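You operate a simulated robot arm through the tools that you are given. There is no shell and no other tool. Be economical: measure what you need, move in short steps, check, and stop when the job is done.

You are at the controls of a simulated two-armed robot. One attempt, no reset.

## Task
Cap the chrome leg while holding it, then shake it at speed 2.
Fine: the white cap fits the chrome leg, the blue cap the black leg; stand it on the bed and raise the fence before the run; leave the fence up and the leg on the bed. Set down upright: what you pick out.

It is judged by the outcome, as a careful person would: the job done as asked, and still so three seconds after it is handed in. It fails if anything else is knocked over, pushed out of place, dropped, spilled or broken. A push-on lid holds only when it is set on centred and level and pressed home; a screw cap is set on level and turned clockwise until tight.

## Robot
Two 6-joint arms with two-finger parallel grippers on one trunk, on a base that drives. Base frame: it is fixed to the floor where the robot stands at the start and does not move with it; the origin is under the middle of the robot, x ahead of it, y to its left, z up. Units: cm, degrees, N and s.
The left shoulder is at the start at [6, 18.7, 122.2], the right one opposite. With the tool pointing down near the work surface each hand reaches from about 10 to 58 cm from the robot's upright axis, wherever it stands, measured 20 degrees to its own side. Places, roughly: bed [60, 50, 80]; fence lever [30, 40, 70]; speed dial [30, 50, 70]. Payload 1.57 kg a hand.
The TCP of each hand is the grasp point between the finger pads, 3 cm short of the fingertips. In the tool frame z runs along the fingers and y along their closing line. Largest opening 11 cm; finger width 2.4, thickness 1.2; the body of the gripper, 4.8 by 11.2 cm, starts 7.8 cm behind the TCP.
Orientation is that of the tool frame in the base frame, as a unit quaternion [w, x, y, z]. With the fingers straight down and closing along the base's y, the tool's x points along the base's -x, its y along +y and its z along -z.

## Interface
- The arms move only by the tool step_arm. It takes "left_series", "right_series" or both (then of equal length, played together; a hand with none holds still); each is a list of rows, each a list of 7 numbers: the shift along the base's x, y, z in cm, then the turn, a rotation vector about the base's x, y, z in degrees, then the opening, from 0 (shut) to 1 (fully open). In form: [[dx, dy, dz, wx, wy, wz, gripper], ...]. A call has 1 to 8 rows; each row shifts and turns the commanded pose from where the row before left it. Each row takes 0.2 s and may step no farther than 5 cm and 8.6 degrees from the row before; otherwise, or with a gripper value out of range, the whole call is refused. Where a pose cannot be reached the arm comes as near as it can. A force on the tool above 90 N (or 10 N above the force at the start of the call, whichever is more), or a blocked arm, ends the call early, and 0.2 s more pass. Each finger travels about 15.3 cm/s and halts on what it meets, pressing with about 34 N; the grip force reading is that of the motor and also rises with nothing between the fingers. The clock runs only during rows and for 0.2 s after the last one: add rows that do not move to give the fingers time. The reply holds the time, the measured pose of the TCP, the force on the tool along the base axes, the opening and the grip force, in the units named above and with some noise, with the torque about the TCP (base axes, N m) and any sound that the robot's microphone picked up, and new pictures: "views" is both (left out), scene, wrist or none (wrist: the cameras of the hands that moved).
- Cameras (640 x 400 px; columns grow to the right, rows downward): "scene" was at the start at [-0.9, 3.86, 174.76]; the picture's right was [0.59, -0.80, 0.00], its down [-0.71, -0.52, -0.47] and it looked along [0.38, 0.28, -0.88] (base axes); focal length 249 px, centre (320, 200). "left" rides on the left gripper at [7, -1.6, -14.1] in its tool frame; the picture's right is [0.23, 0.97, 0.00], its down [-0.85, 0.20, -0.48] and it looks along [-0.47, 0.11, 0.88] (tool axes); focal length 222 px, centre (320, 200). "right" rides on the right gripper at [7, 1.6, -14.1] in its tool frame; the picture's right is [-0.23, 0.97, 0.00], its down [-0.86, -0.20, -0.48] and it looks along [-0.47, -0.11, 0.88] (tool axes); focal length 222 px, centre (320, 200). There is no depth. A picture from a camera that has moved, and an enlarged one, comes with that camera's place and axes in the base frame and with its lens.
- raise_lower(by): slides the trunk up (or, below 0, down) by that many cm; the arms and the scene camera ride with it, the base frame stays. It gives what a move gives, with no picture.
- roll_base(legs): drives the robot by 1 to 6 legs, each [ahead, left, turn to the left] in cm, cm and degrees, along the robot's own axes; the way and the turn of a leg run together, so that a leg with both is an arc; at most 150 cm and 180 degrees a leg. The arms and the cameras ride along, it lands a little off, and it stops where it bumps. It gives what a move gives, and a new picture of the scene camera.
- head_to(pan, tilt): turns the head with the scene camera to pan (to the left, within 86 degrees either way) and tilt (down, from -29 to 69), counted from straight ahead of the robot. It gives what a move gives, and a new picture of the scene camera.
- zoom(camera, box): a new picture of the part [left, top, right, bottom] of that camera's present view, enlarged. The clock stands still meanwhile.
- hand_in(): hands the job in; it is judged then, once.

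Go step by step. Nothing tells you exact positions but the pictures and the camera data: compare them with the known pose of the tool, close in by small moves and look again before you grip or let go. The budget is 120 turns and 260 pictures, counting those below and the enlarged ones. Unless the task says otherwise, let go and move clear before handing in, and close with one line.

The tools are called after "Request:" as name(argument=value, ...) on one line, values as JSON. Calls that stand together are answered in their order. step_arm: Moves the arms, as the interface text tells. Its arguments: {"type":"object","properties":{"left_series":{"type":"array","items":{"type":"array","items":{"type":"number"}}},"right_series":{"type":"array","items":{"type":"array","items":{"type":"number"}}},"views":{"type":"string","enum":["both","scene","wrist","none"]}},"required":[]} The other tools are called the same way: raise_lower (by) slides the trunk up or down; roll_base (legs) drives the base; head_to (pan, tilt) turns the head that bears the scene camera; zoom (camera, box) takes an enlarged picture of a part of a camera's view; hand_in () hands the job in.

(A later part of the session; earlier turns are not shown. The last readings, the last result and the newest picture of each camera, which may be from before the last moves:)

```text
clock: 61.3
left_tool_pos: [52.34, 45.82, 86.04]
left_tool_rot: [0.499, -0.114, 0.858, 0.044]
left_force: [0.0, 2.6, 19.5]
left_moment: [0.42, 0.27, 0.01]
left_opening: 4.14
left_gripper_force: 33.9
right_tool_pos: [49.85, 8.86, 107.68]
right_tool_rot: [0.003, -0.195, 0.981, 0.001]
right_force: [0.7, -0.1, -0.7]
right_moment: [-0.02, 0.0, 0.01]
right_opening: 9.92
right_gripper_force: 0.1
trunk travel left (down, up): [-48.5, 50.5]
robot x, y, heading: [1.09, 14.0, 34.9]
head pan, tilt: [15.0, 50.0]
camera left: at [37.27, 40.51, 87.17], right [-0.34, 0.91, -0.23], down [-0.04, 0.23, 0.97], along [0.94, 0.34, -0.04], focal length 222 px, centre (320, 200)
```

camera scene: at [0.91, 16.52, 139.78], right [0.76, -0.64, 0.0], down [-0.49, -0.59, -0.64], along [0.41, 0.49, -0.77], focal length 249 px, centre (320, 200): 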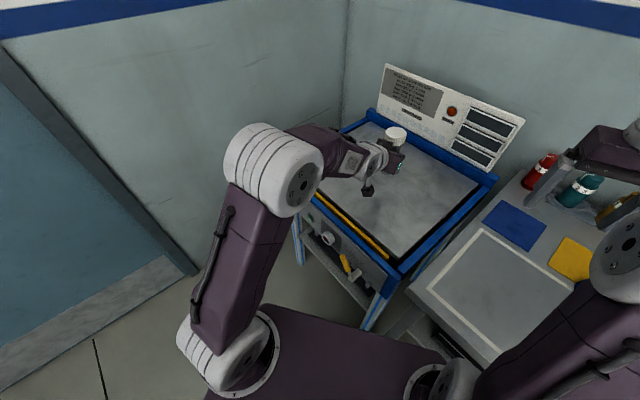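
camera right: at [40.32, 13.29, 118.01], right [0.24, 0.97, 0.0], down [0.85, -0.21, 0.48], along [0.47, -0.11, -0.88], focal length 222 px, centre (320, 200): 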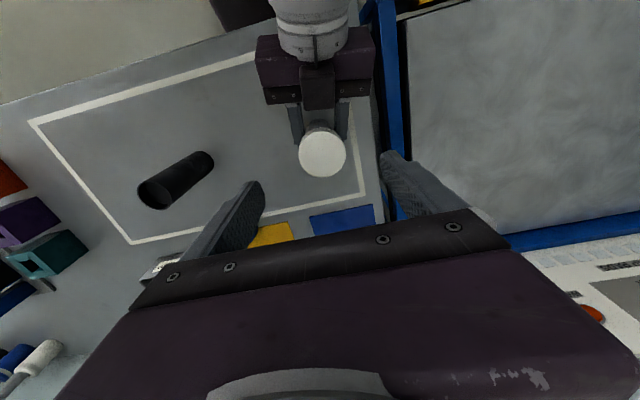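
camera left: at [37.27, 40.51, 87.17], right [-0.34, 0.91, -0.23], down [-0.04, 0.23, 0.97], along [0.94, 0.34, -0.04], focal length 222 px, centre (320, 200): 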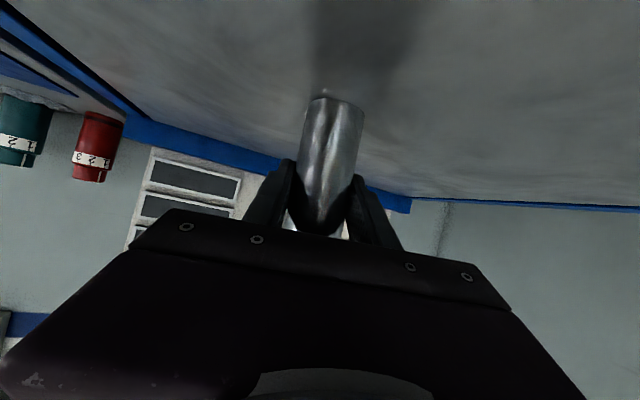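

Request:
step_arm(left_series=[[0, 0, 0.35, 0, 0, 0, 0.2], [0, 0, 0, 0, 0, 0, 0.2]], views="none")

Request:
zoom(camera="scene", box=[340, 90, 450, 210])

```text
clock: 61.9
left_tool_pos: [52.37, 45.84, 86.03]
left_tool_rot: [0.495, -0.114, 0.86, 0.044]
left_force: [6.3, 2.5, 14.0]
left_moment: [0.42, -0.2, -0.1]
left_opening: 4.13
left_gripper_force: 33.7
right_tool_pos: [50.02, 8.87, 107.51]
right_tool_rot: [0.001, -0.195, 0.981, 0.0]
right_force: [0.5, -0.2, 0.3]
right_moment: [0.01, -0.02, 0.0]
right_opening: 9.9
right_gripper_force: 0.1
trunk travel left (down, up): [-48.5, 50.5]
robot x, y, heading: [1.06, 14.18, 34.8]
head pan, tilt: [15.0, 50.0]
```

```text
3.33 times, centred on (395, 150) of scene
camera zoom: at [0.8, 16.42, 139.78], right [0.76, -0.64, 0.0], down [-0.49, -0.58, -0.64], along [0.41, 0.49, -0.77], focal length 831 px, centre (70, 367)
```

zoom: 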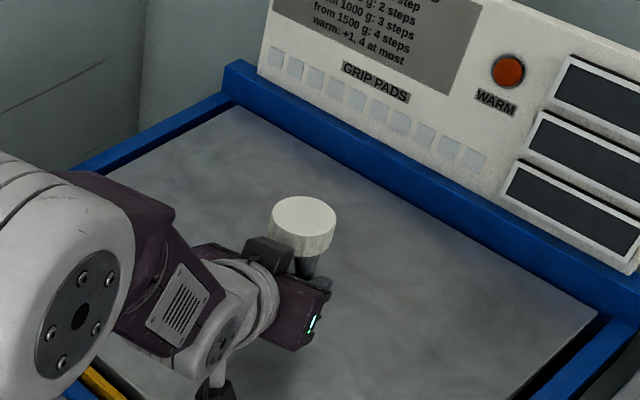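

Request:
step_arm(left_series=[[0, 0, 0.3, 0, 0, 0, 0.2], [0, 0, 0, 0, 0, 0, 0.38], [0, 0, 0, 0, 0, 0, 0.42], [0, 0, 0, 0, 0, 0, 0.5], [0, 0, 0, 0, 0, 0, 0.7], [0, 0, 0, 0, 0, 0, 0.9]], views="both")

```text
clock: 63.3
left_tool_pos: [52.19, 45.94, 86.1]
left_tool_rot: [0.494, -0.115, 0.861, 0.044]
left_force: [-1.7, 0.1, 0.2]
left_moment: [0.0, 0.02, 0.02]
left_opening: 9.9
left_gripper_force: 0.0
right_tool_pos: [50.04, 8.88, 107.62]
right_tool_rot: [0.001, -0.195, 0.981, 0.0]
right_force: [0.2, -0.2, -0.3]
right_moment: [0.02, -0.02, -0.01]
right_opening: 9.89
right_gripper_force: 0.1
trunk travel left (down, up): [-48.5, 50.5]
robot x, y, heading: [0.97, 14.3, 34.8]
head pan, tilt: [15.0, 50.0]
camera scene: at [0.88, 16.51, 139.78], right [0.76, -0.64, 0.0], down [-0.49, -0.59, -0.64], along [0.41, 0.49, -0.77], focal length 249 px, centre (320, 200)
camera left: at [37.31, 40.56, 87.49], right [-0.35, 0.91, -0.23], down [-0.03, 0.24, 0.97], along [0.94, 0.34, -0.05], focal length 222 px, centre (320, 200)
```

scene: 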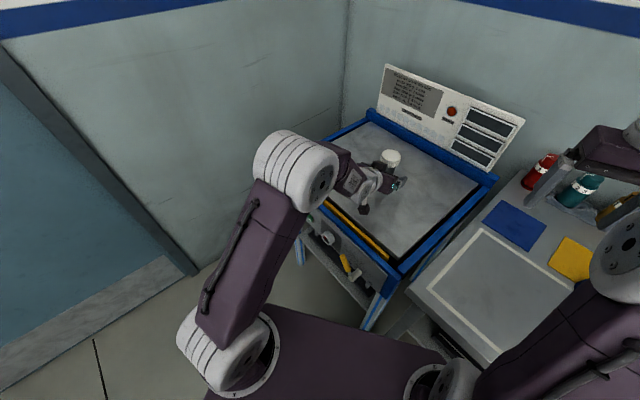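
left: 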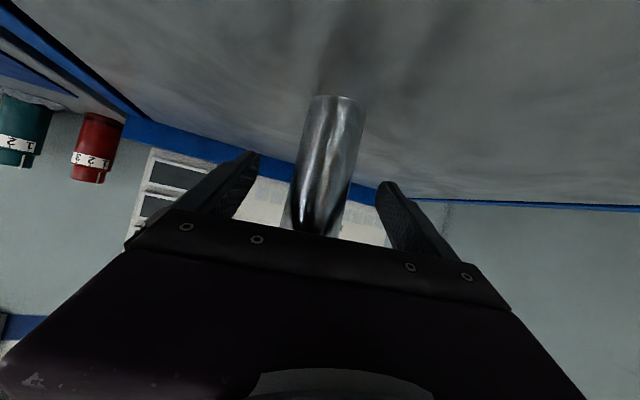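

Request:
step_arm(left_series=[[-2.5, -0.57, 1.5, 0, 0, 0, 0.9], [-2.5, -0.57, 1.5, 0, 0, 0, 0.9], [-2.5, -0.57, 1.5, 0, 0, 0, 0.9], [-3, -1.3, 2, 0, 0, 0, 0.9], [-3, -1.3, 2.5, 0, 0, 0, 0.9]], views="both")

Request:
zoom(camera="scene", box=[340, 110, 440, 210])

```text
clock: 64.5
left_tool_pos: [38.68, 41.51, 95.22]
left_tool_rot: [0.495, -0.114, 0.86, 0.043]
left_force: [-0.7, -0.4, 0.2]
left_moment: [0.01, 0.0, 0.03]
left_opening: 9.9
left_gripper_force: 0.0
right_tool_pos: [49.85, 8.77, 107.51]
right_tool_rot: [0.002, -0.195, 0.981, 0.001]
right_force: [-0.1, -0.2, 0.1]
right_moment: [0.0, 0.02, 0.01]
right_opening: 9.91
right_gripper_force: 0.1
trunk travel left (down, up): [-48.5, 50.5]
robot x, y, heading: [1.12, 13.94, 34.9]
head pan, tilt: [15.0, 50.0]
camera scene: at [0.71, 16.45, 139.78], right [0.76, -0.64, 0.0], down [-0.49, -0.59, -0.64], along [0.42, 0.49, -0.77], focal length 249 px, centre (320, 200)
camera left: at [23.67, 36.28, 96.45], right [-0.34, 0.91, -0.23], down [-0.04, 0.24, 0.97], along [0.94, 0.34, -0.05], focal length 222 px, centre (320, 200)
```

scene: 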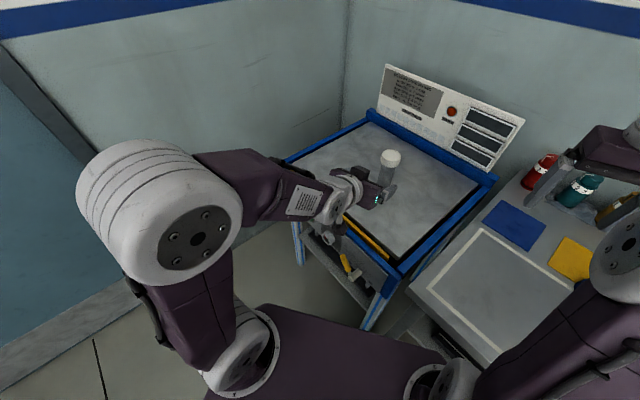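
left: 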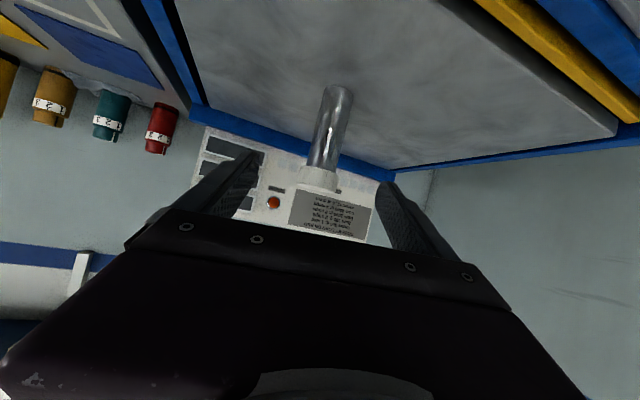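

```text
4.00 times, centred on (390, 160) of scene
camera zoom: at [0.71, 16.45, 139.78], right [0.76, -0.64, 0.0], down [-0.49, -0.59, -0.64], along [0.42, 0.49, -0.77], focal length 997 px, centre (40, 360)
```

zoom: 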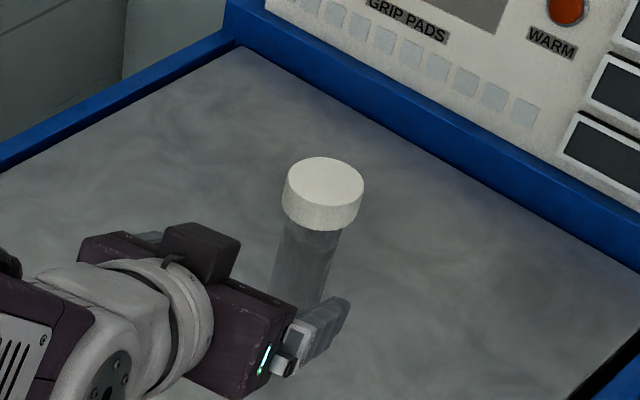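

Request:
roll_base(legs=[[-21.6, 25, 0], [0, 0, -35]])

Request:
raise_lower(by=-15)

Request:
head_to(pan=15, tilt=38)

```text
clock: 68.3
left_tool_pos: [15.84, 22.98, 95.01]
left_tool_rot: [0.483, 0.149, 0.856, -0.107]
left_force: [0.3, 0.9, -1.0]
left_moment: [-0.04, -0.03, 0.04]
left_opening: 9.92
left_gripper_force: 0.1
right_tool_pos: [6.19, -10.33, 107.45]
right_tool_rot: [0.001, 0.11, 0.994, 0.0]
right_force: [0.3, -0.1, -0.3]
right_moment: [-0.02, 0.0, 0.01]
right_opening: 9.9
right_gripper_force: 0.1
trunk travel left (down, up): [-48.5, 50.5]
robot x, y, heading: [-30.89, 22.17, 0.1]
head pan, tilt: [15.0, 50.0]
camera scene: at [-29.67, 24.04, 139.78], right [0.26, -0.97, 0.0], down [-0.74, -0.2, -0.64], along [0.62, 0.16, -0.77], focal length 249 px, centre (320, 200)
```

scene: 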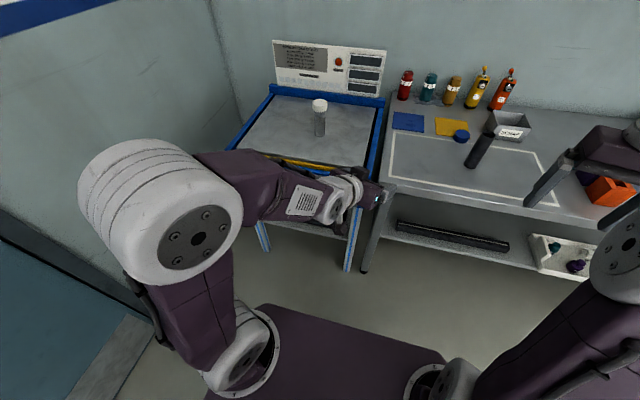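

```text
clock: 70.1
left_tool_pos: [15.8, 22.81, 80.11]
left_tool_rot: [0.484, 0.149, 0.856, -0.107]
left_force: [1.7, -0.5, 0.2]
left_moment: [-0.01, -0.02, -0.02]
left_opening: 9.9
left_gripper_force: 0.0
right_tool_pos: [6.25, -10.39, 92.58]
right_tool_rot: [0.001, 0.109, 0.994, 0.0]
right_force: [0.0, -0.4, 0.0]
right_moment: [-0.02, 0.02, -0.01]
right_opening: 9.92
right_gripper_force: 0.0
trunk travel left (down, up): [-33.5, 65.5]
robot x, y, heading: [-30.87, 21.83, -0.4]
head pan, tilt: [15.0, 50.0]
```

```text
clock: 70.8
left_tool_pos: [15.82, 22.93, 80.07]
left_tool_rot: [0.484, 0.15, 0.856, -0.108]
left_force: [0.6, -0.4, -0.6]
left_moment: [-0.03, 0.01, -0.02]
left_opening: 9.91
left_gripper_force: 0.0
right_tool_pos: [6.16, -10.46, 92.47]
right_tool_rot: [0.001, 0.11, 0.994, 0.0]
right_force: [0.4, 0.0, -0.5]
right_moment: [-0.01, 0.01, 0.0]
right_opening: 9.88
right_gripper_force: 0.0
trunk travel left (down, up): [-33.5, 65.5]
robot x, y, heading: [-30.95, 21.93, -0.0]
head pan, tilt: [15.0, 38.0]
camera scene: at [-28.77, 24.29, 126.49], right [0.26, -0.97, 0.0], down [-0.6, -0.16, -0.79], along [0.76, 0.2, -0.62], focal length 249 px, centre (320, 200)
```

scene: 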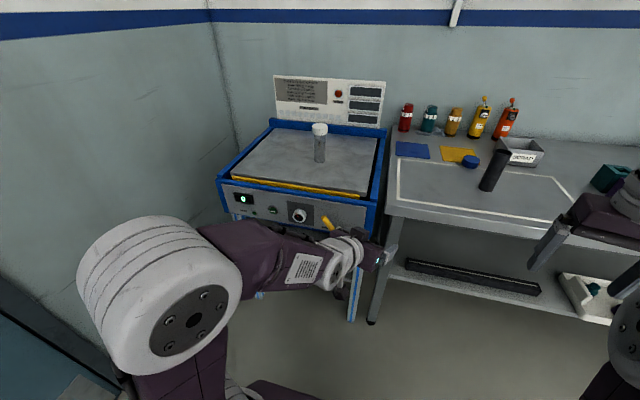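

Request:
zoom(camera="scene", box=[215, 170, 375, 270])

Request:
zoom(camera="scene", box=[260, 190, 320, 240])

Request:
zoom(camera="left", box=[0, 0, 640, 400])

```text
4.00 times, centred on (295, 220) of scene
camera zoom: at [-28.77, 24.29, 126.49], right [0.26, -0.97, 0.0], down [-0.6, -0.16, -0.79], along [0.76, 0.2, -0.62], focal length 997 px, centre (420, 120)
```

zoom: 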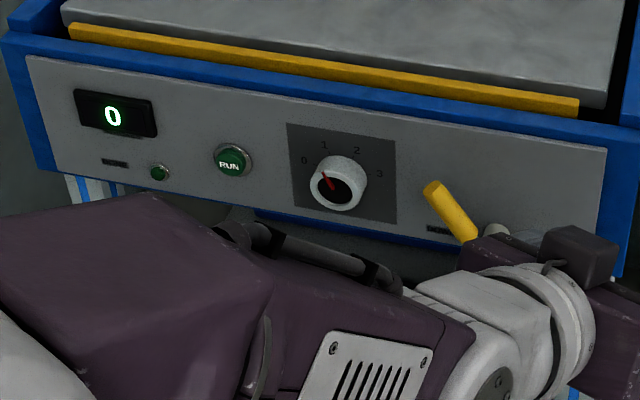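

```text
8.00 times, centred on (290, 215) of scene
camera zoom: at [-28.77, 24.29, 126.49], right [0.26, -0.97, 0.0], down [-0.6, -0.16, -0.79], along [0.76, 0.2, -0.62], focal length 1994 px, centre (560, 80)
```

zoom: 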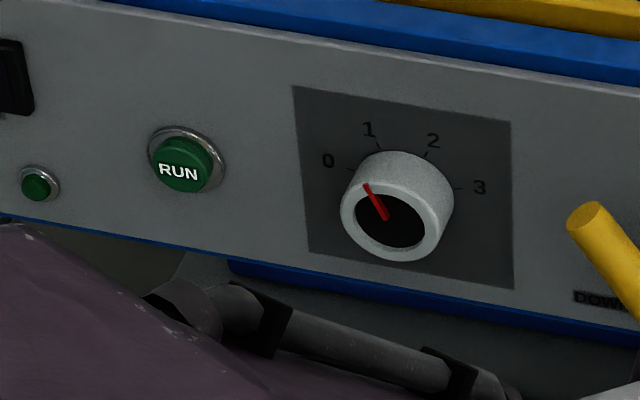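

```text
1.00 times, centred on (320, 200) of left (not enlarged: the box is as wide or as high as the picture)
camera zoom: at [0.52, 27.11, 81.41], right [0.24, 0.94, -0.23], down [0.11, 0.21, 0.97], along [0.96, -0.26, -0.05], focal length 222 px, centre (320, 200)
```

zoom: 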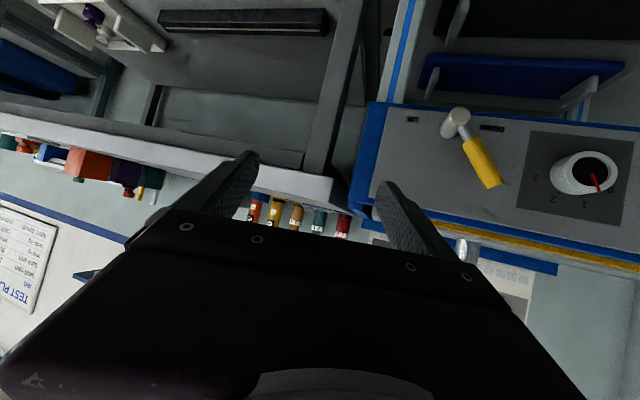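

Request:
step_arm(left_series=[[0, 3.5, 0, 0, 0, 7.4, 0.5], [0, 3.5, 0, 0, 0, 7.4, 0.5], [0, 3.5, 0, 0, 0, 7.4, 0.5], [0, 2.5, -1, 0, -8, 0, 0.5], [0, 0, -1, 0, -8, 0, 0.5], [0, 0, -1, 0, -8, 0, 0.5], [0, 0, -1, 0, -7, 0, 0.5]], views="both")

```text
clock: 72.4
left_tool_pos: [18.68, 36.73, 90.15]
left_tool_rot: [0.7, -0.013, 0.714, -0.019]
left_force: [0.0, 0.3, 0.4]
left_moment: [0.01, 0.02, 0.02]
left_opening: 5.49
left_gripper_force: 0.1
left hand out of reach, approached as far as the arm can: row 4, 5, 6, 7
right_tool_pos: [6.23, -10.46, 92.45]
right_tool_rot: [0.001, 0.109, 0.994, -0.001]
right_force: [0.3, 0.1, 0.2]
right_moment: [-0.01, 0.0, 0.02]
right_opening: 9.89
right_gripper_force: 0.0
trunk travel left (down, up): [-33.5, 65.5]
robot x, y, heading: [-31.22, 21.69, -0.6]
head pan, tilt: [15.0, 38.0]
camera scene: at [-28.79, 24.29, 126.49], right [0.26, -0.97, 0.0], down [-0.6, -0.16, -0.79], along [0.76, 0.2, -0.62], focal length 249 px, centre (320, 200)
camera left: at [4.29, 34.88, 83.51], right [0.0, 0.96, -0.27], down [-0.46, 0.24, 0.85], along [0.89, 0.12, 0.44], focal length 222 px, centre (320, 200)
```

scene: 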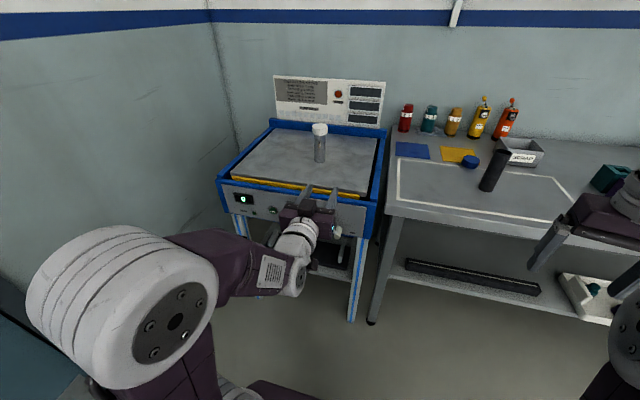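
left: 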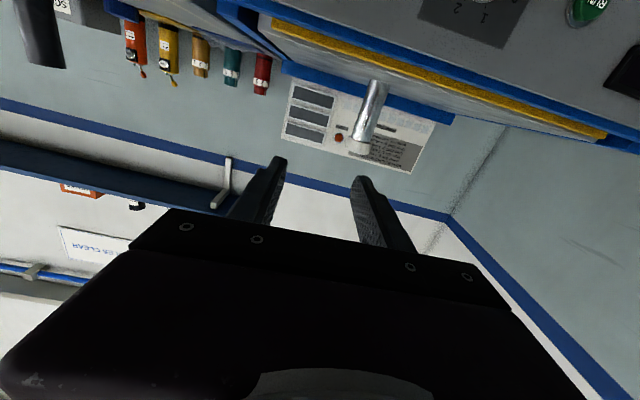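

Request:
raise_lower(by=-17)

Request:
head_to(pan=18, tilt=28)

Request:
zoom(camera="left", box=[0, 0, 640, 400])

```text
clock: 74.3
left_tool_pos: [18.7, 36.64, 72.92]
left_tool_rot: [0.699, -0.013, 0.714, -0.019]
left_force: [0.7, 0.1, 0.5]
left_moment: [-0.01, -0.02, 0.0]
left_opening: 5.47
left_gripper_force: 0.1
right_tool_pos: [6.2, -10.46, 75.45]
right_tool_rot: [0.001, 0.11, 0.994, 0.0]
right_force: [0.2, -0.4, 0.6]
right_moment: [0.02, -0.01, -0.01]
right_opening: 9.9
right_gripper_force: 0.0
trunk travel left (down, up): [-16.5, 82.5]
robot x, y, heading: [-31.01, 22.11, -0.4]
head pan, tilt: [15.0, 38.0]
```

```text
clock: 75.1
left_tool_pos: [18.68, 36.78, 72.93]
left_tool_rot: [0.7, -0.013, 0.714, -0.018]
left_force: [0.6, -0.4, 0.6]
left_moment: [-0.02, -0.02, -0.01]
left_opening: 5.48
left_gripper_force: 0.0
right_tool_pos: [6.21, -10.31, 75.46]
right_tool_rot: [0.001, 0.111, 0.994, 0.0]
right_force: [0.2, 0.4, 0.9]
right_moment: [0.0, -0.01, 0.0]
right_opening: 9.89
right_gripper_force: 0.1
trunk travel left (down, up): [-16.5, 82.5]
robot x, y, heading: [-31.15, 21.62, -0.1]
head pan, tilt: [18.0, 28.0]
camera scene: at [-28.43, 24.88, 111.04], right [0.31, -0.95, 0.0], down [-0.45, -0.14, -0.88], along [0.84, 0.27, -0.47], focal length 249 px, centre (320, 200)
```

scene: 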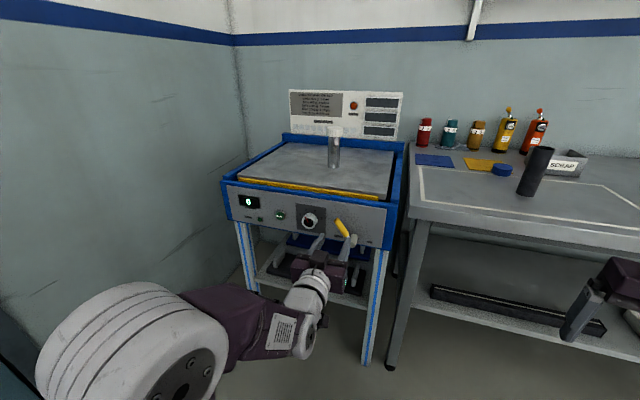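

```text
1.00 times, centred on (320, 200) of left (not enlarged: the box is as wide or as high as the picture)
camera zoom: at [4.31, 34.88, 66.49], right [0.0, 0.96, -0.27], down [-0.46, 0.24, 0.86], along [0.89, 0.12, 0.44], focal length 222 px, centre (320, 200)
```

zoom: 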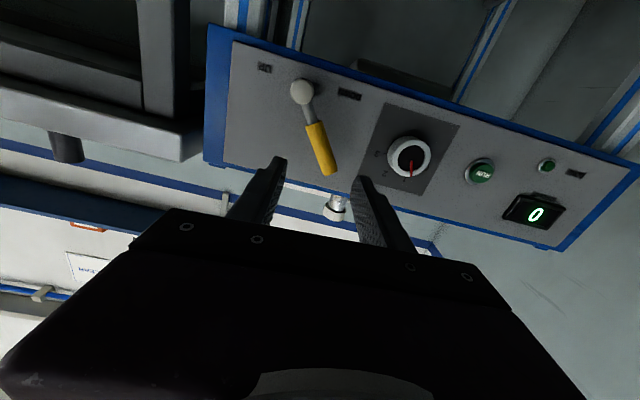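

Request:
step_arm(left_series=[[2.5, 0, -0.2, 0, 0, 0, 0.5], [2.5, -0.1, -0.2, 0, 0, 0, 0.5], [2, -0.1, 0, 0, 0, 0, 0.5], [0, 0, 0, 0, 0, 0, 0.5]], views="both")

Request:
zoom(camera="scene", box=[280, 180, 410, 280])

```text
clock: 76.1
left_tool_pos: [25.67, 36.48, 72.71]
left_tool_rot: [0.699, -0.013, 0.714, -0.018]
left_force: [-0.1, 0.5, -0.2]
left_moment: [0.04, -0.04, -0.01]
left_opening: 5.48
left_gripper_force: 0.1
right_tool_pos: [6.21, -10.38, 75.48]
right_tool_rot: [0.0, 0.11, 0.994, 0.0]
right_force: [-0.4, -0.6, -1.4]
right_moment: [-0.01, -0.02, 0.0]
right_opening: 9.89
right_gripper_force: 0.2
trunk travel left (down, up): [-16.5, 82.5]
robot x, y, heading: [-31.21, 22.1, -0.2]
head pan, tilt: [18.0, 28.0]
camera scene: at [-28.43, 24.88, 111.05], right [0.31, -0.95, 0.0], down [-0.45, -0.14, -0.88], along [0.84, 0.27, -0.47], focal length 249 px, centre (320, 200)
camera left: at [11.3, 34.67, 66.05], right [0.0, 0.96, -0.27], down [-0.46, 0.24, 0.86], along [0.89, 0.12, 0.44], focal length 222 px, centre (320, 200)
```

scene: 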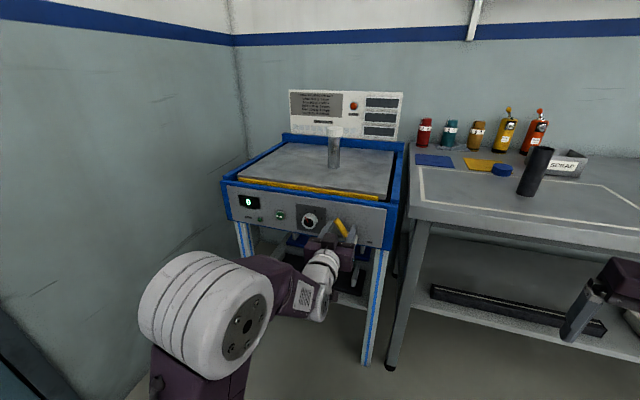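
left: 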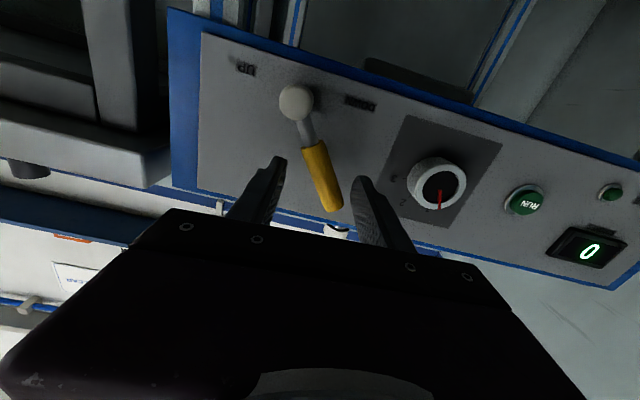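

```text
4.00 times, centred on (345, 230) of scene
camera zoom: at [-28.43, 24.88, 111.05], right [0.31, -0.95, 0.0], down [-0.45, -0.14, -0.88], along [0.84, 0.27, -0.47], focal length 997 px, centre (220, 80)
```

zoom: 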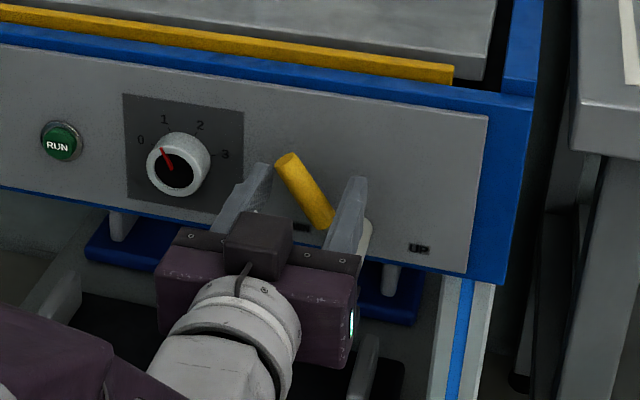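

Request:
step_arm(left_series=[[0, -0.95, 0.45, 0, 0, 0, 0.5], [0, -1, 0.3, 0, 0, 0, 0.5], [0, -1.05, 0.1, 0, 0, 0, 0.5], [0, -1.05, -0.1, 0, 0, 0, 0.5], [0, -1, -0.2, 0, 0, 0, 0.5], [0, -0.95, -0.45, 0, 0, 0, 0.5]], views="both")

Request:
zoom(camera="scene", box=[280, 180, 410, 280])

```text
clock: 77.5
left_tool_pos: [25.73, 30.64, 72.67]
left_tool_rot: [0.699, -0.014, 0.715, -0.017]
left_force: [0.9, 0.7, 0.2]
left_moment: [-0.01, 0.0, 0.01]
left_opening: 5.59
left_gripper_force: 1.0
right_tool_pos: [6.3, -10.26, 75.49]
right_tool_rot: [0.001, 0.11, 0.994, 0.0]
right_force: [-0.6, 0.4, 0.1]
right_moment: [0.0, 0.01, -0.01]
right_opening: 9.89
right_gripper_force: 0.0
trunk travel left (down, up): [-16.5, 82.5]
robot x, y, heading: [-30.85, 22.27, -0.3]
head pan, tilt: [18.0, 28.0]
camera scene: at [-28.43, 24.88, 111.04], right [0.31, -0.95, 0.0], down [-0.45, -0.14, -0.88], along [0.84, 0.27, -0.47], focal length 249 px, centre (320, 200)
camera left: at [11.31, 28.67, 66.16], right [0.0, 0.96, -0.27], down [-0.46, 0.24, 0.86], along [0.89, 0.12, 0.44], focal length 222 px, centre (320, 200)
```

scene: 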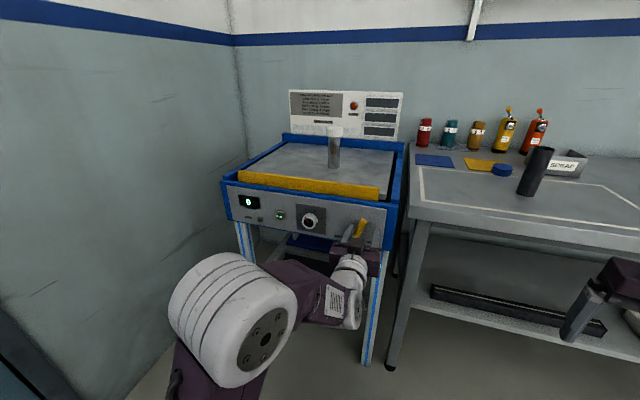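
left: 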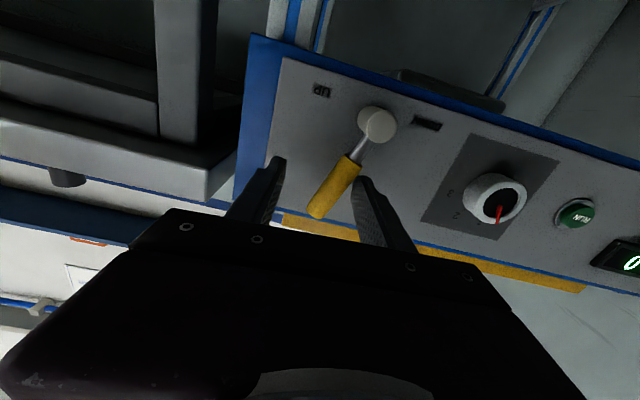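

```text
4.00 times, centred on (345, 230) of scene
camera zoom: at [-28.43, 24.88, 111.04], right [0.31, -0.95, 0.0], down [-0.45, -0.14, -0.88], along [0.84, 0.27, -0.47], focal length 997 px, centre (220, 80)
```

zoom: 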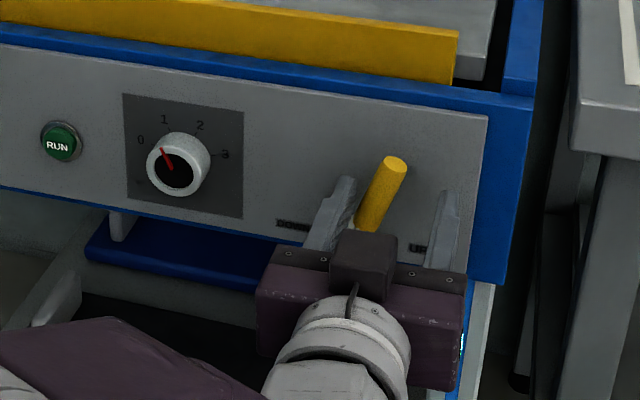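

Request:
step_arm(left_series=[[0, -0.9, -0.6, 0, 0, 0, 0.5], [0, -0.5, -0.4, 0, 0, 0, 0.5], [0, 0, 0, 0, 0, 0, 0.5]], views="wrist")

Request:
zoom(camera="scene", box=[220, 150, 410, 280])

```text
clock: 78.3
left_tool_pos: [25.63, 29.31, 71.86]
left_tool_rot: [0.699, -0.014, 0.715, -0.018]
left_force: [0.0, 5.4, 2.0]
left_moment: [0.14, -0.07, 0.12]
left_opening: 5.97
left_gripper_force: 2.5
right_tool_pos: [6.29, -10.4, 75.46]
right_tool_rot: [0.002, 0.109, 0.994, -0.001]
right_force: [1.4, 0.2, -0.1]
right_moment: [0.01, 0.0, 0.04]
right_opening: 9.9
right_gripper_force: 0.0
trunk travel left (down, up): [-16.5, 82.5]
robot x, y, heading: [-31.3, 22.0, -0.4]
head pan, tilt: [18.0, 28.0]
camera left: at [11.31, 27.35, 65.26], right [0.0, 0.96, -0.27], down [-0.46, 0.24, 0.86], along [0.89, 0.12, 0.44], focal length 222 px, centre (320, 200)
```

left: 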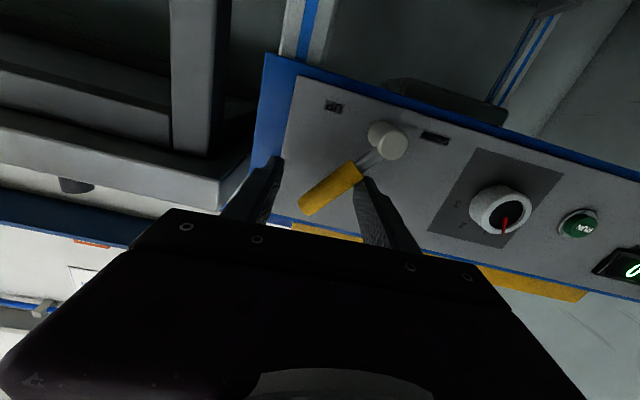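

```text
3.08 times, centred on (315, 215) of scene
camera zoom: at [-28.45, 24.95, 111.05], right [0.31, -0.95, 0.0], down [-0.45, -0.14, -0.88], along [0.84, 0.27, -0.47], focal length 767 px, centre (335, 154)
```

zoom: 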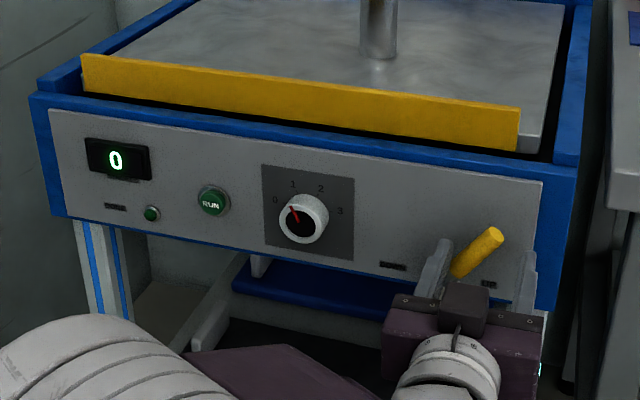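

Request:
step_arm(left_series=[[0, -0.5, -0.3, 0, 0, 0, 0.5], [0, -0.5, -0.3, 0, 0, 0, 0.5], [0, 0, 0, 0, 0, 0, 0.5]], views="wrist")

Request:
zoom(camera="scene", box=[220, 150, 410, 280])

```text
clock: 79.1
left_tool_pos: [25.8, 28.5, 71.67]
left_tool_rot: [0.698, -0.014, 0.715, -0.018]
left_force: [-9.7, 22.4, 4.2]
left_moment: [0.37, 0.06, 0.77]
left_opening: 7.42
left_gripper_force: 10.9
left hand out of reach, approached as far as the arm can: row 2
right_tool_pos: [6.08, -10.13, 75.52]
right_tool_rot: [0.002, 0.109, 0.994, -0.002]
right_force: [-0.3, -0.1, -0.2]
right_moment: [-0.02, -0.02, -0.02]
right_opening: 9.91
right_gripper_force: 0.1
trunk travel left (down, up): [-16.5, 82.5]
robot x, y, heading: [-31.3, 21.83, -0.1]
head pan, tilt: [18.0, 28.0]
camera left: at [11.39, 26.56, 65.15], right [0.0, 0.96, -0.27], down [-0.46, 0.24, 0.86], along [0.89, 0.13, 0.44], focal length 222 px, centre (320, 200)
```

left: 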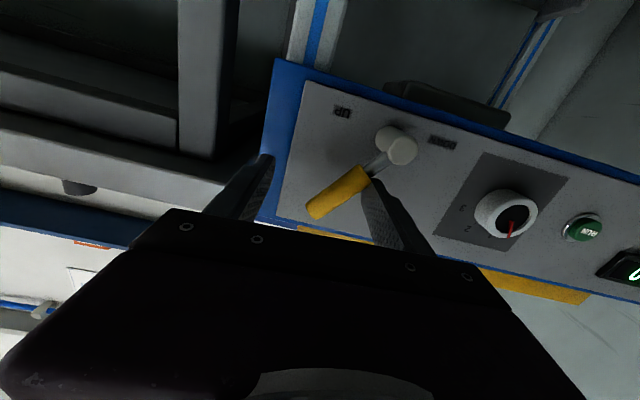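

```text
3.08 times, centred on (315, 215) of scene
camera zoom: at [-28.61, 25.16, 111.05], right [0.31, -0.95, 0.0], down [-0.45, -0.15, -0.88], along [0.84, 0.27, -0.47], focal length 767 px, centre (335, 154)
```

zoom: 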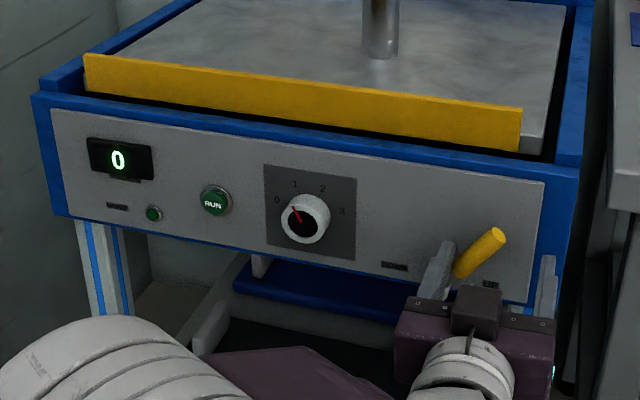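

Request:
step_arm(left_series=[[0, 0.8, 0.3, 0, 0, 0, 0.6], [0, 0.4, 0, 0, 0, 0, 0.6], [-2.5, 0, 0, 0, 0, 0, 0.6], [-2.5, 0, 0, 0, 0, 0, 0.6], [-2.5, 0, 0, 0, 0, 0, 0.6]], views="both")

Request:
zoom(camera="scene", box=[220, 150, 410, 280])

```text
clock: 80.3
left_tool_pos: [19.22, 29.88, 73.93]
left_tool_rot: [0.697, -0.013, 0.716, -0.018]
left_force: [0.3, 0.3, 1.1]
left_moment: [-0.01, -0.01, -0.01]
left_opening: 6.61
left_gripper_force: 0.0
left hand out of reach, approached as far as the arm can: row 3, 4, 5
right_tool_pos: [6.14, -10.33, 75.52]
right_tool_rot: [0.001, 0.11, 0.994, 0.0]
right_force: [-0.5, 0.2, -0.3]
right_moment: [-0.01, -0.04, 0.01]
right_opening: 9.87
right_gripper_force: 0.0
trunk travel left (down, up): [-16.5, 82.5]
robot x, y, heading: [-31.11, 21.9, -0.2]
head pan, tilt: [18.0, 28.0]
camera scene: at [-28.44, 24.88, 111.05], right [0.31, -0.95, 0.0], down [-0.45, -0.14, -0.88], along [0.84, 0.27, -0.47], focal length 249 px, centre (320, 200)
camera left: at [4.76, 27.96, 67.55], right [0.0, 0.96, -0.27], down [-0.45, 0.24, 0.86], along [0.89, 0.12, 0.44], focal length 222 px, centre (320, 200)
```

scene: 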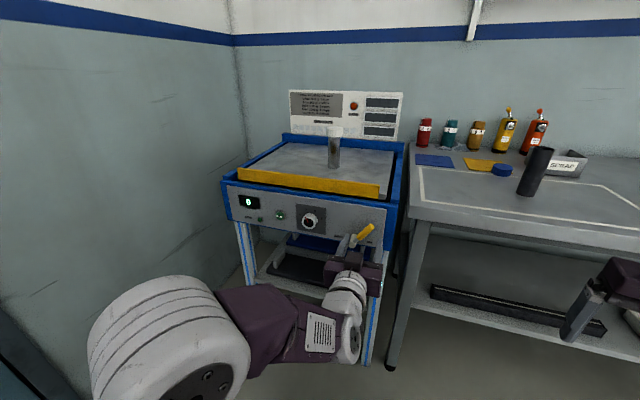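
left: 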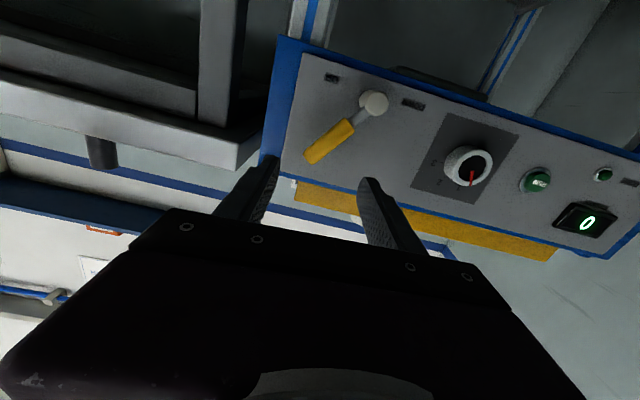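

```text
3.08 times, centred on (315, 215) of scene
camera zoom: at [-28.44, 24.88, 111.05], right [0.31, -0.95, 0.0], down [-0.45, -0.14, -0.88], along [0.84, 0.27, -0.47], focal length 767 px, centre (335, 154)
```

zoom: 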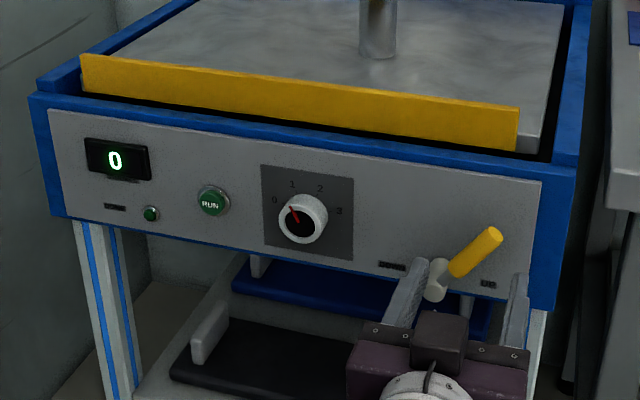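

Request:
step_arm(left_series=[[0, 2.75, -0.3, -7.5, 0, 0, 0.6], [0, 2.75, -0.3, -7.5, 0, 0, 0.6], [0, 2.75, -0.5, -7.5, 0, 0, 0.6], [0, 2.75, -0.5, -7.5, 0, 0, 0.6], [0, 2.75, -0.5, -7.5, 0, 0, 0.6], [0, 2.65, -0.5, -7.5, 0, 0, 0.6], [0, 0, 0, 0, 0, 0, 0.6]], views="both")

```text
clock: 81.9
left_tool_pos: [19.05, 45.97, 73.47]
left_tool_rot: [0.64, -0.281, 0.655, -0.288]
left_force: [0.4, 0.2, -0.5]
left_moment: [-0.02, 0.02, -0.02]
left_opening: 6.58
left_gripper_force: 0.0
left hand out of reach, approached as far as the arm can: row 4, 5, 6
right_tool_pos: [6.33, -10.34, 75.62]
right_tool_rot: [0.001, 0.109, 0.994, -0.001]
right_force: [0.2, -0.6, -0.7]
right_moment: [0.0, -0.01, -0.01]
right_opening: 9.92
right_gripper_force: 0.0
trunk travel left (down, up): [-16.5, 82.5]
robot x, y, heading: [-31.28, 21.84, -0.2]
head pan, tilt: [18.0, 28.0]
camera scene: at [-28.43, 24.88, 111.05], right [0.31, -0.95, 0.0], down [-0.45, -0.14, -0.88], along [0.84, 0.27, -0.47], focal length 249 px, centre (320, 200)
camera left: at [4.63, 39.94, 70.33], right [0.0, 0.49, -0.87], down [-0.46, 0.77, 0.44], along [0.89, 0.4, 0.22], focal length 222 px, centre (320, 200)
```

scene: 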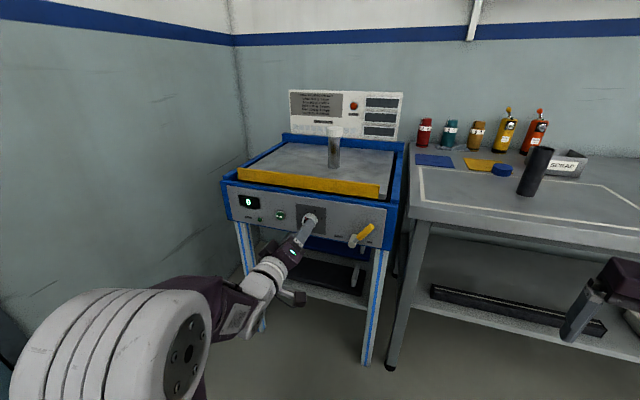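
left: 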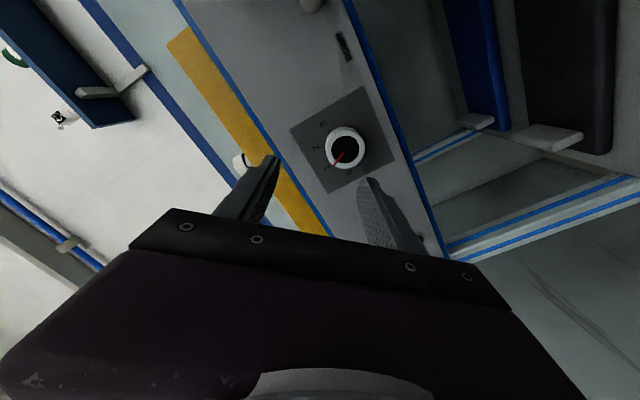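

Request:
step_arm(left_series=[[2, 0.2, -1.3, 0, 0, 0, 0.6], [2, 0.2, -1.3, 0, 0, 0, 0.6], [0, 0, 0, 0, 0, 0, 0.6]], views="wrist")

Request:
zoom(camera="scene", box=[260, 180, 360, 260])

```text
clock: 82.7
left_tool_pos: [23.46, 46.04, 72.62]
left_tool_rot: [0.64, -0.28, 0.655, -0.289]
left_force: [0.2, -0.2, 0.2]
left_moment: [-0.01, 0.0, -0.02]
left_opening: 6.59
left_gripper_force: 0.1
left hand out of reach, approached as far as the arm can: row 1, 2
right_tool_pos: [6.29, -10.25, 75.52]
right_tool_rot: [0.001, 0.11, 0.994, 0.0]
right_force: [-0.1, 0.0, 0.3]
right_moment: [0.01, -0.03, 0.01]
right_opening: 9.88
right_gripper_force: 0.0
trunk travel left (down, up): [-16.5, 82.5]
robot x, y, heading: [-31.1, 21.99, -0.0]
head pan, tilt: [18.0, 28.0]
camera left: at [9.04, 40.07, 69.36], right [0.0, 0.49, -0.87], down [-0.46, 0.77, 0.44], along [0.89, 0.4, 0.22], focal length 222 px, centre (320, 200)
```

left: 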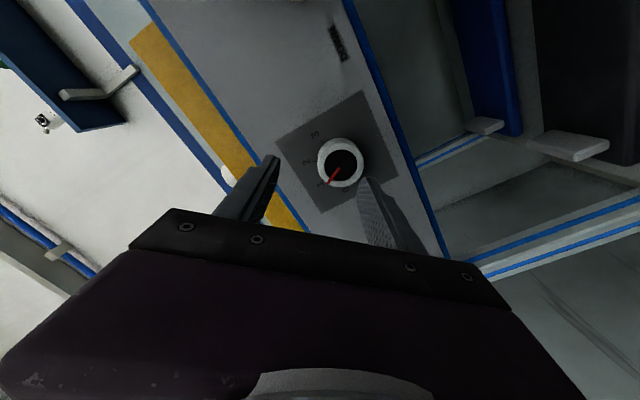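

```text
5.00 times, centred on (310, 220) of scene
camera zoom: at [-28.43, 24.88, 111.05], right [0.31, -0.95, 0.0], down [-0.45, -0.14, -0.88], along [0.84, 0.27, -0.47], focal length 1246 px, centre (370, 100)
```

zoom: 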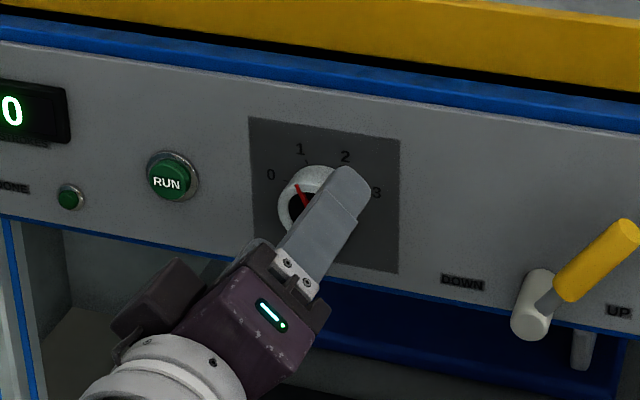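

Request:
raise_lower(by=-4)

Request:
step_arm(left_series=[[0, 0.4, 1.1, 0, 0, 0, 0.6], [0, 0, 1.1, 0, 0, 0, 0.6], [0, 0, 0, 0, 0, 0, 0.6]], views="wrist")

```text
clock: 83.5
left_tool_pos: [23.29, 46.03, 68.66]
left_tool_rot: [0.64, -0.28, 0.655, -0.288]
left_force: [0.2, 0.2, -0.6]
left_moment: [-0.02, 0.02, 0.0]
left_opening: 6.6
left_gripper_force: 0.2
right_tool_pos: [6.2, -10.3, 71.47]
right_tool_rot: [0.001, 0.109, 0.994, -0.001]
right_force: [-0.2, -0.2, -0.4]
right_moment: [-0.03, -0.01, 0.02]
right_opening: 9.9
right_gripper_force: 0.0
trunk travel left (down, up): [-12.5, 86.5]
robot x, y, heading: [-31.34, 22.01, -0.2]
head pan, tilt: [18.0, 28.0]
```

```text
clock: 84.3
left_tool_pos: [23.42, 46.41, 70.87]
left_tool_rot: [0.639, -0.28, 0.654, -0.29]
left_force: [-0.8, -0.2, 0.0]
left_moment: [0.0, 0.0, -0.04]
left_opening: 6.6
left_gripper_force: 0.0
right_tool_pos: [6.33, -10.35, 71.5]
right_tool_rot: [0.0, 0.11, 0.994, -0.001]
right_force: [0.0, 0.6, 0.2]
right_moment: [0.0, 0.01, -0.02]
right_opening: 9.93
right_gripper_force: 0.2
trunk travel left (down, up): [-12.5, 86.5]
robot x, y, heading: [-31.23, 22.23, -0.3]
head pan, tilt: [18.0, 28.0]
camera left: at [9.02, 40.49, 67.65], right [0.0, 0.49, -0.87], down [-0.46, 0.77, 0.44], along [0.89, 0.4, 0.22], focal length 222 px, centre (320, 200)
```

left: 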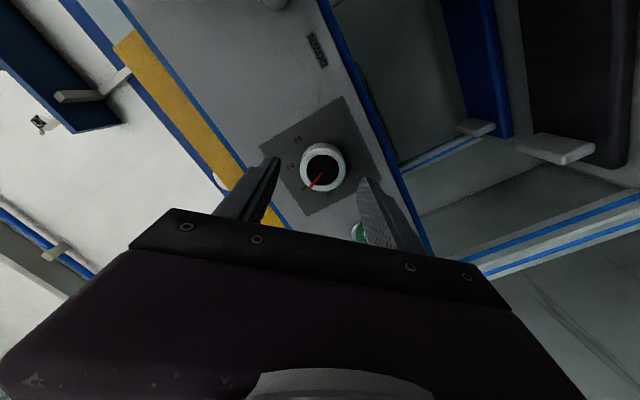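

Request:
step_arm(left_series=[[1.5, -0.1, -0.2, 0, 0, 0, 0.6], [1.5, 0, 0, 0, 0, 0, 0.6], [0, 0, 0, 0, 0, 0, 0.6]], views="wrist")

Request:
zoom(camera="scene", box=[260, 160, 360, 240])

```text
clock: 85.1
left_tool_pos: [26.52, 46.22, 70.62]
left_tool_rot: [0.64, -0.28, 0.655, -0.289]
left_force: [-0.3, -0.3, -0.4]
left_moment: [-0.02, 0.04, 0.0]
left_opening: 6.62
left_gripper_force: 0.1
right_tool_pos: [6.2, -10.41, 71.52]
right_tool_rot: [0.001, 0.11, 0.994, 0.0]
right_force: [0.5, -0.1, 0.0]
right_moment: [0.02, -0.03, -0.01]
right_opening: 9.89
right_gripper_force: 0.1
trunk travel left (down, up): [-12.5, 86.5]
robot x, y, heading: [-30.89, 21.78, -0.2]
head pan, tilt: [18.0, 28.0]
camera left: at [12.04, 40.35, 67.37], right [0.0, 0.49, -0.87], down [-0.46, 0.77, 0.44], along [0.89, 0.4, 0.22], focal length 222 px, centre (320, 200)
```

left: 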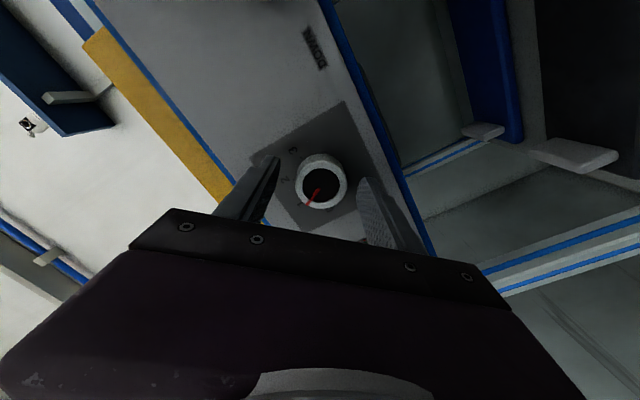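

```text
5.00 times, centred on (310, 200) of scene
camera zoom: at [-28.42, 24.88, 107.05], right [0.31, -0.95, 0.0], down [-0.45, -0.14, -0.88], along [0.84, 0.27, -0.47], focal length 1246 px, centre (370, 200)
```

zoom: 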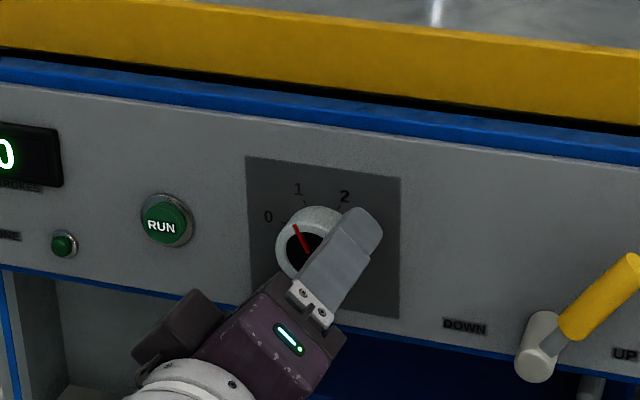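

Request:
step_arm(left_series=[[0.3, 0, -0.1, 0, 0, 0, 0.4], [0, 0, 0, 0, 0, 0, 0.3], [0, 0, 0, 0, 0, 0, 0.2], [0, 0, 0, 0, 0, 0, 0.2]], views="wrist")

```text
clock: 86.1
left_tool_pos: [26.72, 46.55, 70.31]
left_tool_rot: [0.639, -0.281, 0.656, -0.289]
left_force: [-9.0, 5.2, -9.4]
left_moment: [-0.05, 0.33, 0.64]
left_opening: 4.36
left_gripper_force: 45.0
right_tool_pos: [6.23, -10.34, 71.55]
right_tool_rot: [0.001, 0.109, 0.994, -0.001]
right_force: [0.7, -0.7, 0.0]
right_moment: [0.01, -0.01, 0.01]
right_opening: 9.88
right_gripper_force: 0.1
trunk travel left (down, up): [-12.5, 86.5]
robot x, y, heading: [-30.63, 21.81, -0.3]
head pan, tilt: [18.0, 28.0]
camera left: at [12.27, 40.43, 67.19], right [-0.01, 0.49, -0.87], down [-0.46, 0.77, 0.44], along [0.89, 0.4, 0.22], focal length 222 px, centre (320, 200)
```

left: 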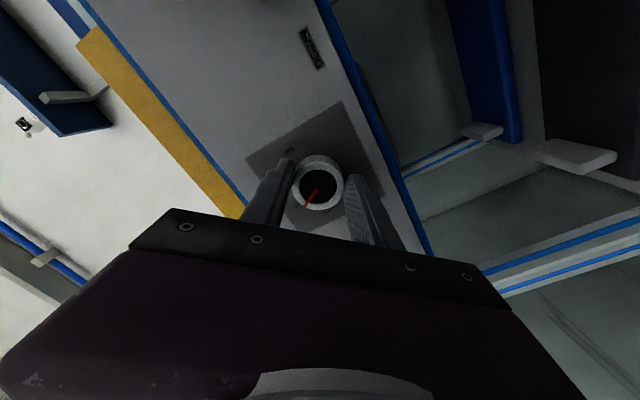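

Request:
step_arm(left_series=[[-0.1, 0.2, -0.2, 0, 0, 0, 0.2], [0, 0, 0, 8, 0, 0, 0.2], [0, 0, 0, 8, 0, 0, 0.2], [0, 0, 0, 8, 0, 0, 0.2]], views="wrist")

Request:
zoom(camera="scene", box=[260, 160, 360, 240])

```text
clock: 87.1
left_tool_pos: [26.79, 46.6, 70.07]
left_tool_rot: [0.684, -0.142, 0.701, -0.145]
left_force: [4.3, 6.0, -4.5]
left_moment: [-0.07, -0.03, 0.09]
left_opening: 4.37
left_gripper_force: 45.0
right_tool_pos: [6.35, -10.23, 71.56]
right_tool_rot: [0.0, 0.108, 0.994, -0.001]
right_force: [-0.7, -0.1, -0.2]
right_moment: [-0.02, -0.02, 0.01]
right_opening: 9.91
right_gripper_force: 0.0
trunk travel left (down, up): [-12.5, 86.5]
robot x, y, heading: [-31.2, 22.14, -0.4]
head pan, tilt: [18.0, 28.0]
camera left: at [12.28, 42.51, 64.86], right [-0.01, 0.8, -0.6], down [-0.46, 0.53, 0.72], along [0.89, 0.28, 0.36], focal length 222 px, centre (320, 200)
```

left: 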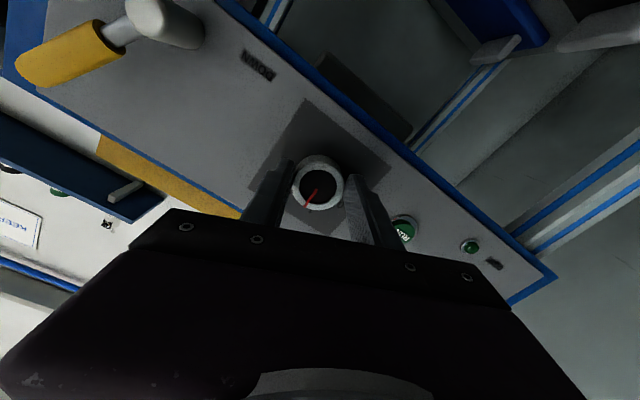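

```text
5.00 times, centred on (310, 200) of scene
camera zoom: at [-28.32, 24.98, 107.04], right [0.31, -0.95, 0.0], down [-0.45, -0.14, -0.88], along [0.84, 0.27, -0.47], focal length 1246 px, centre (370, 200)
```

zoom: 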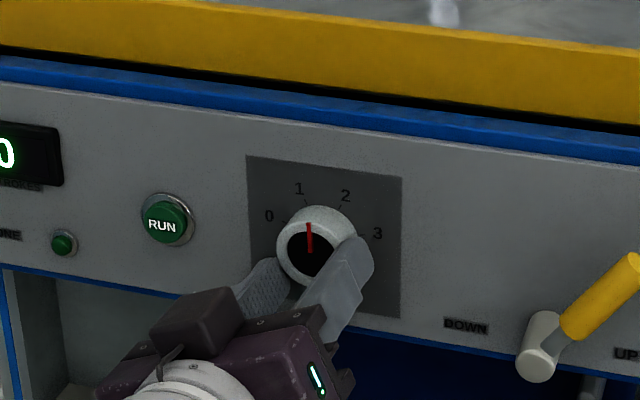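

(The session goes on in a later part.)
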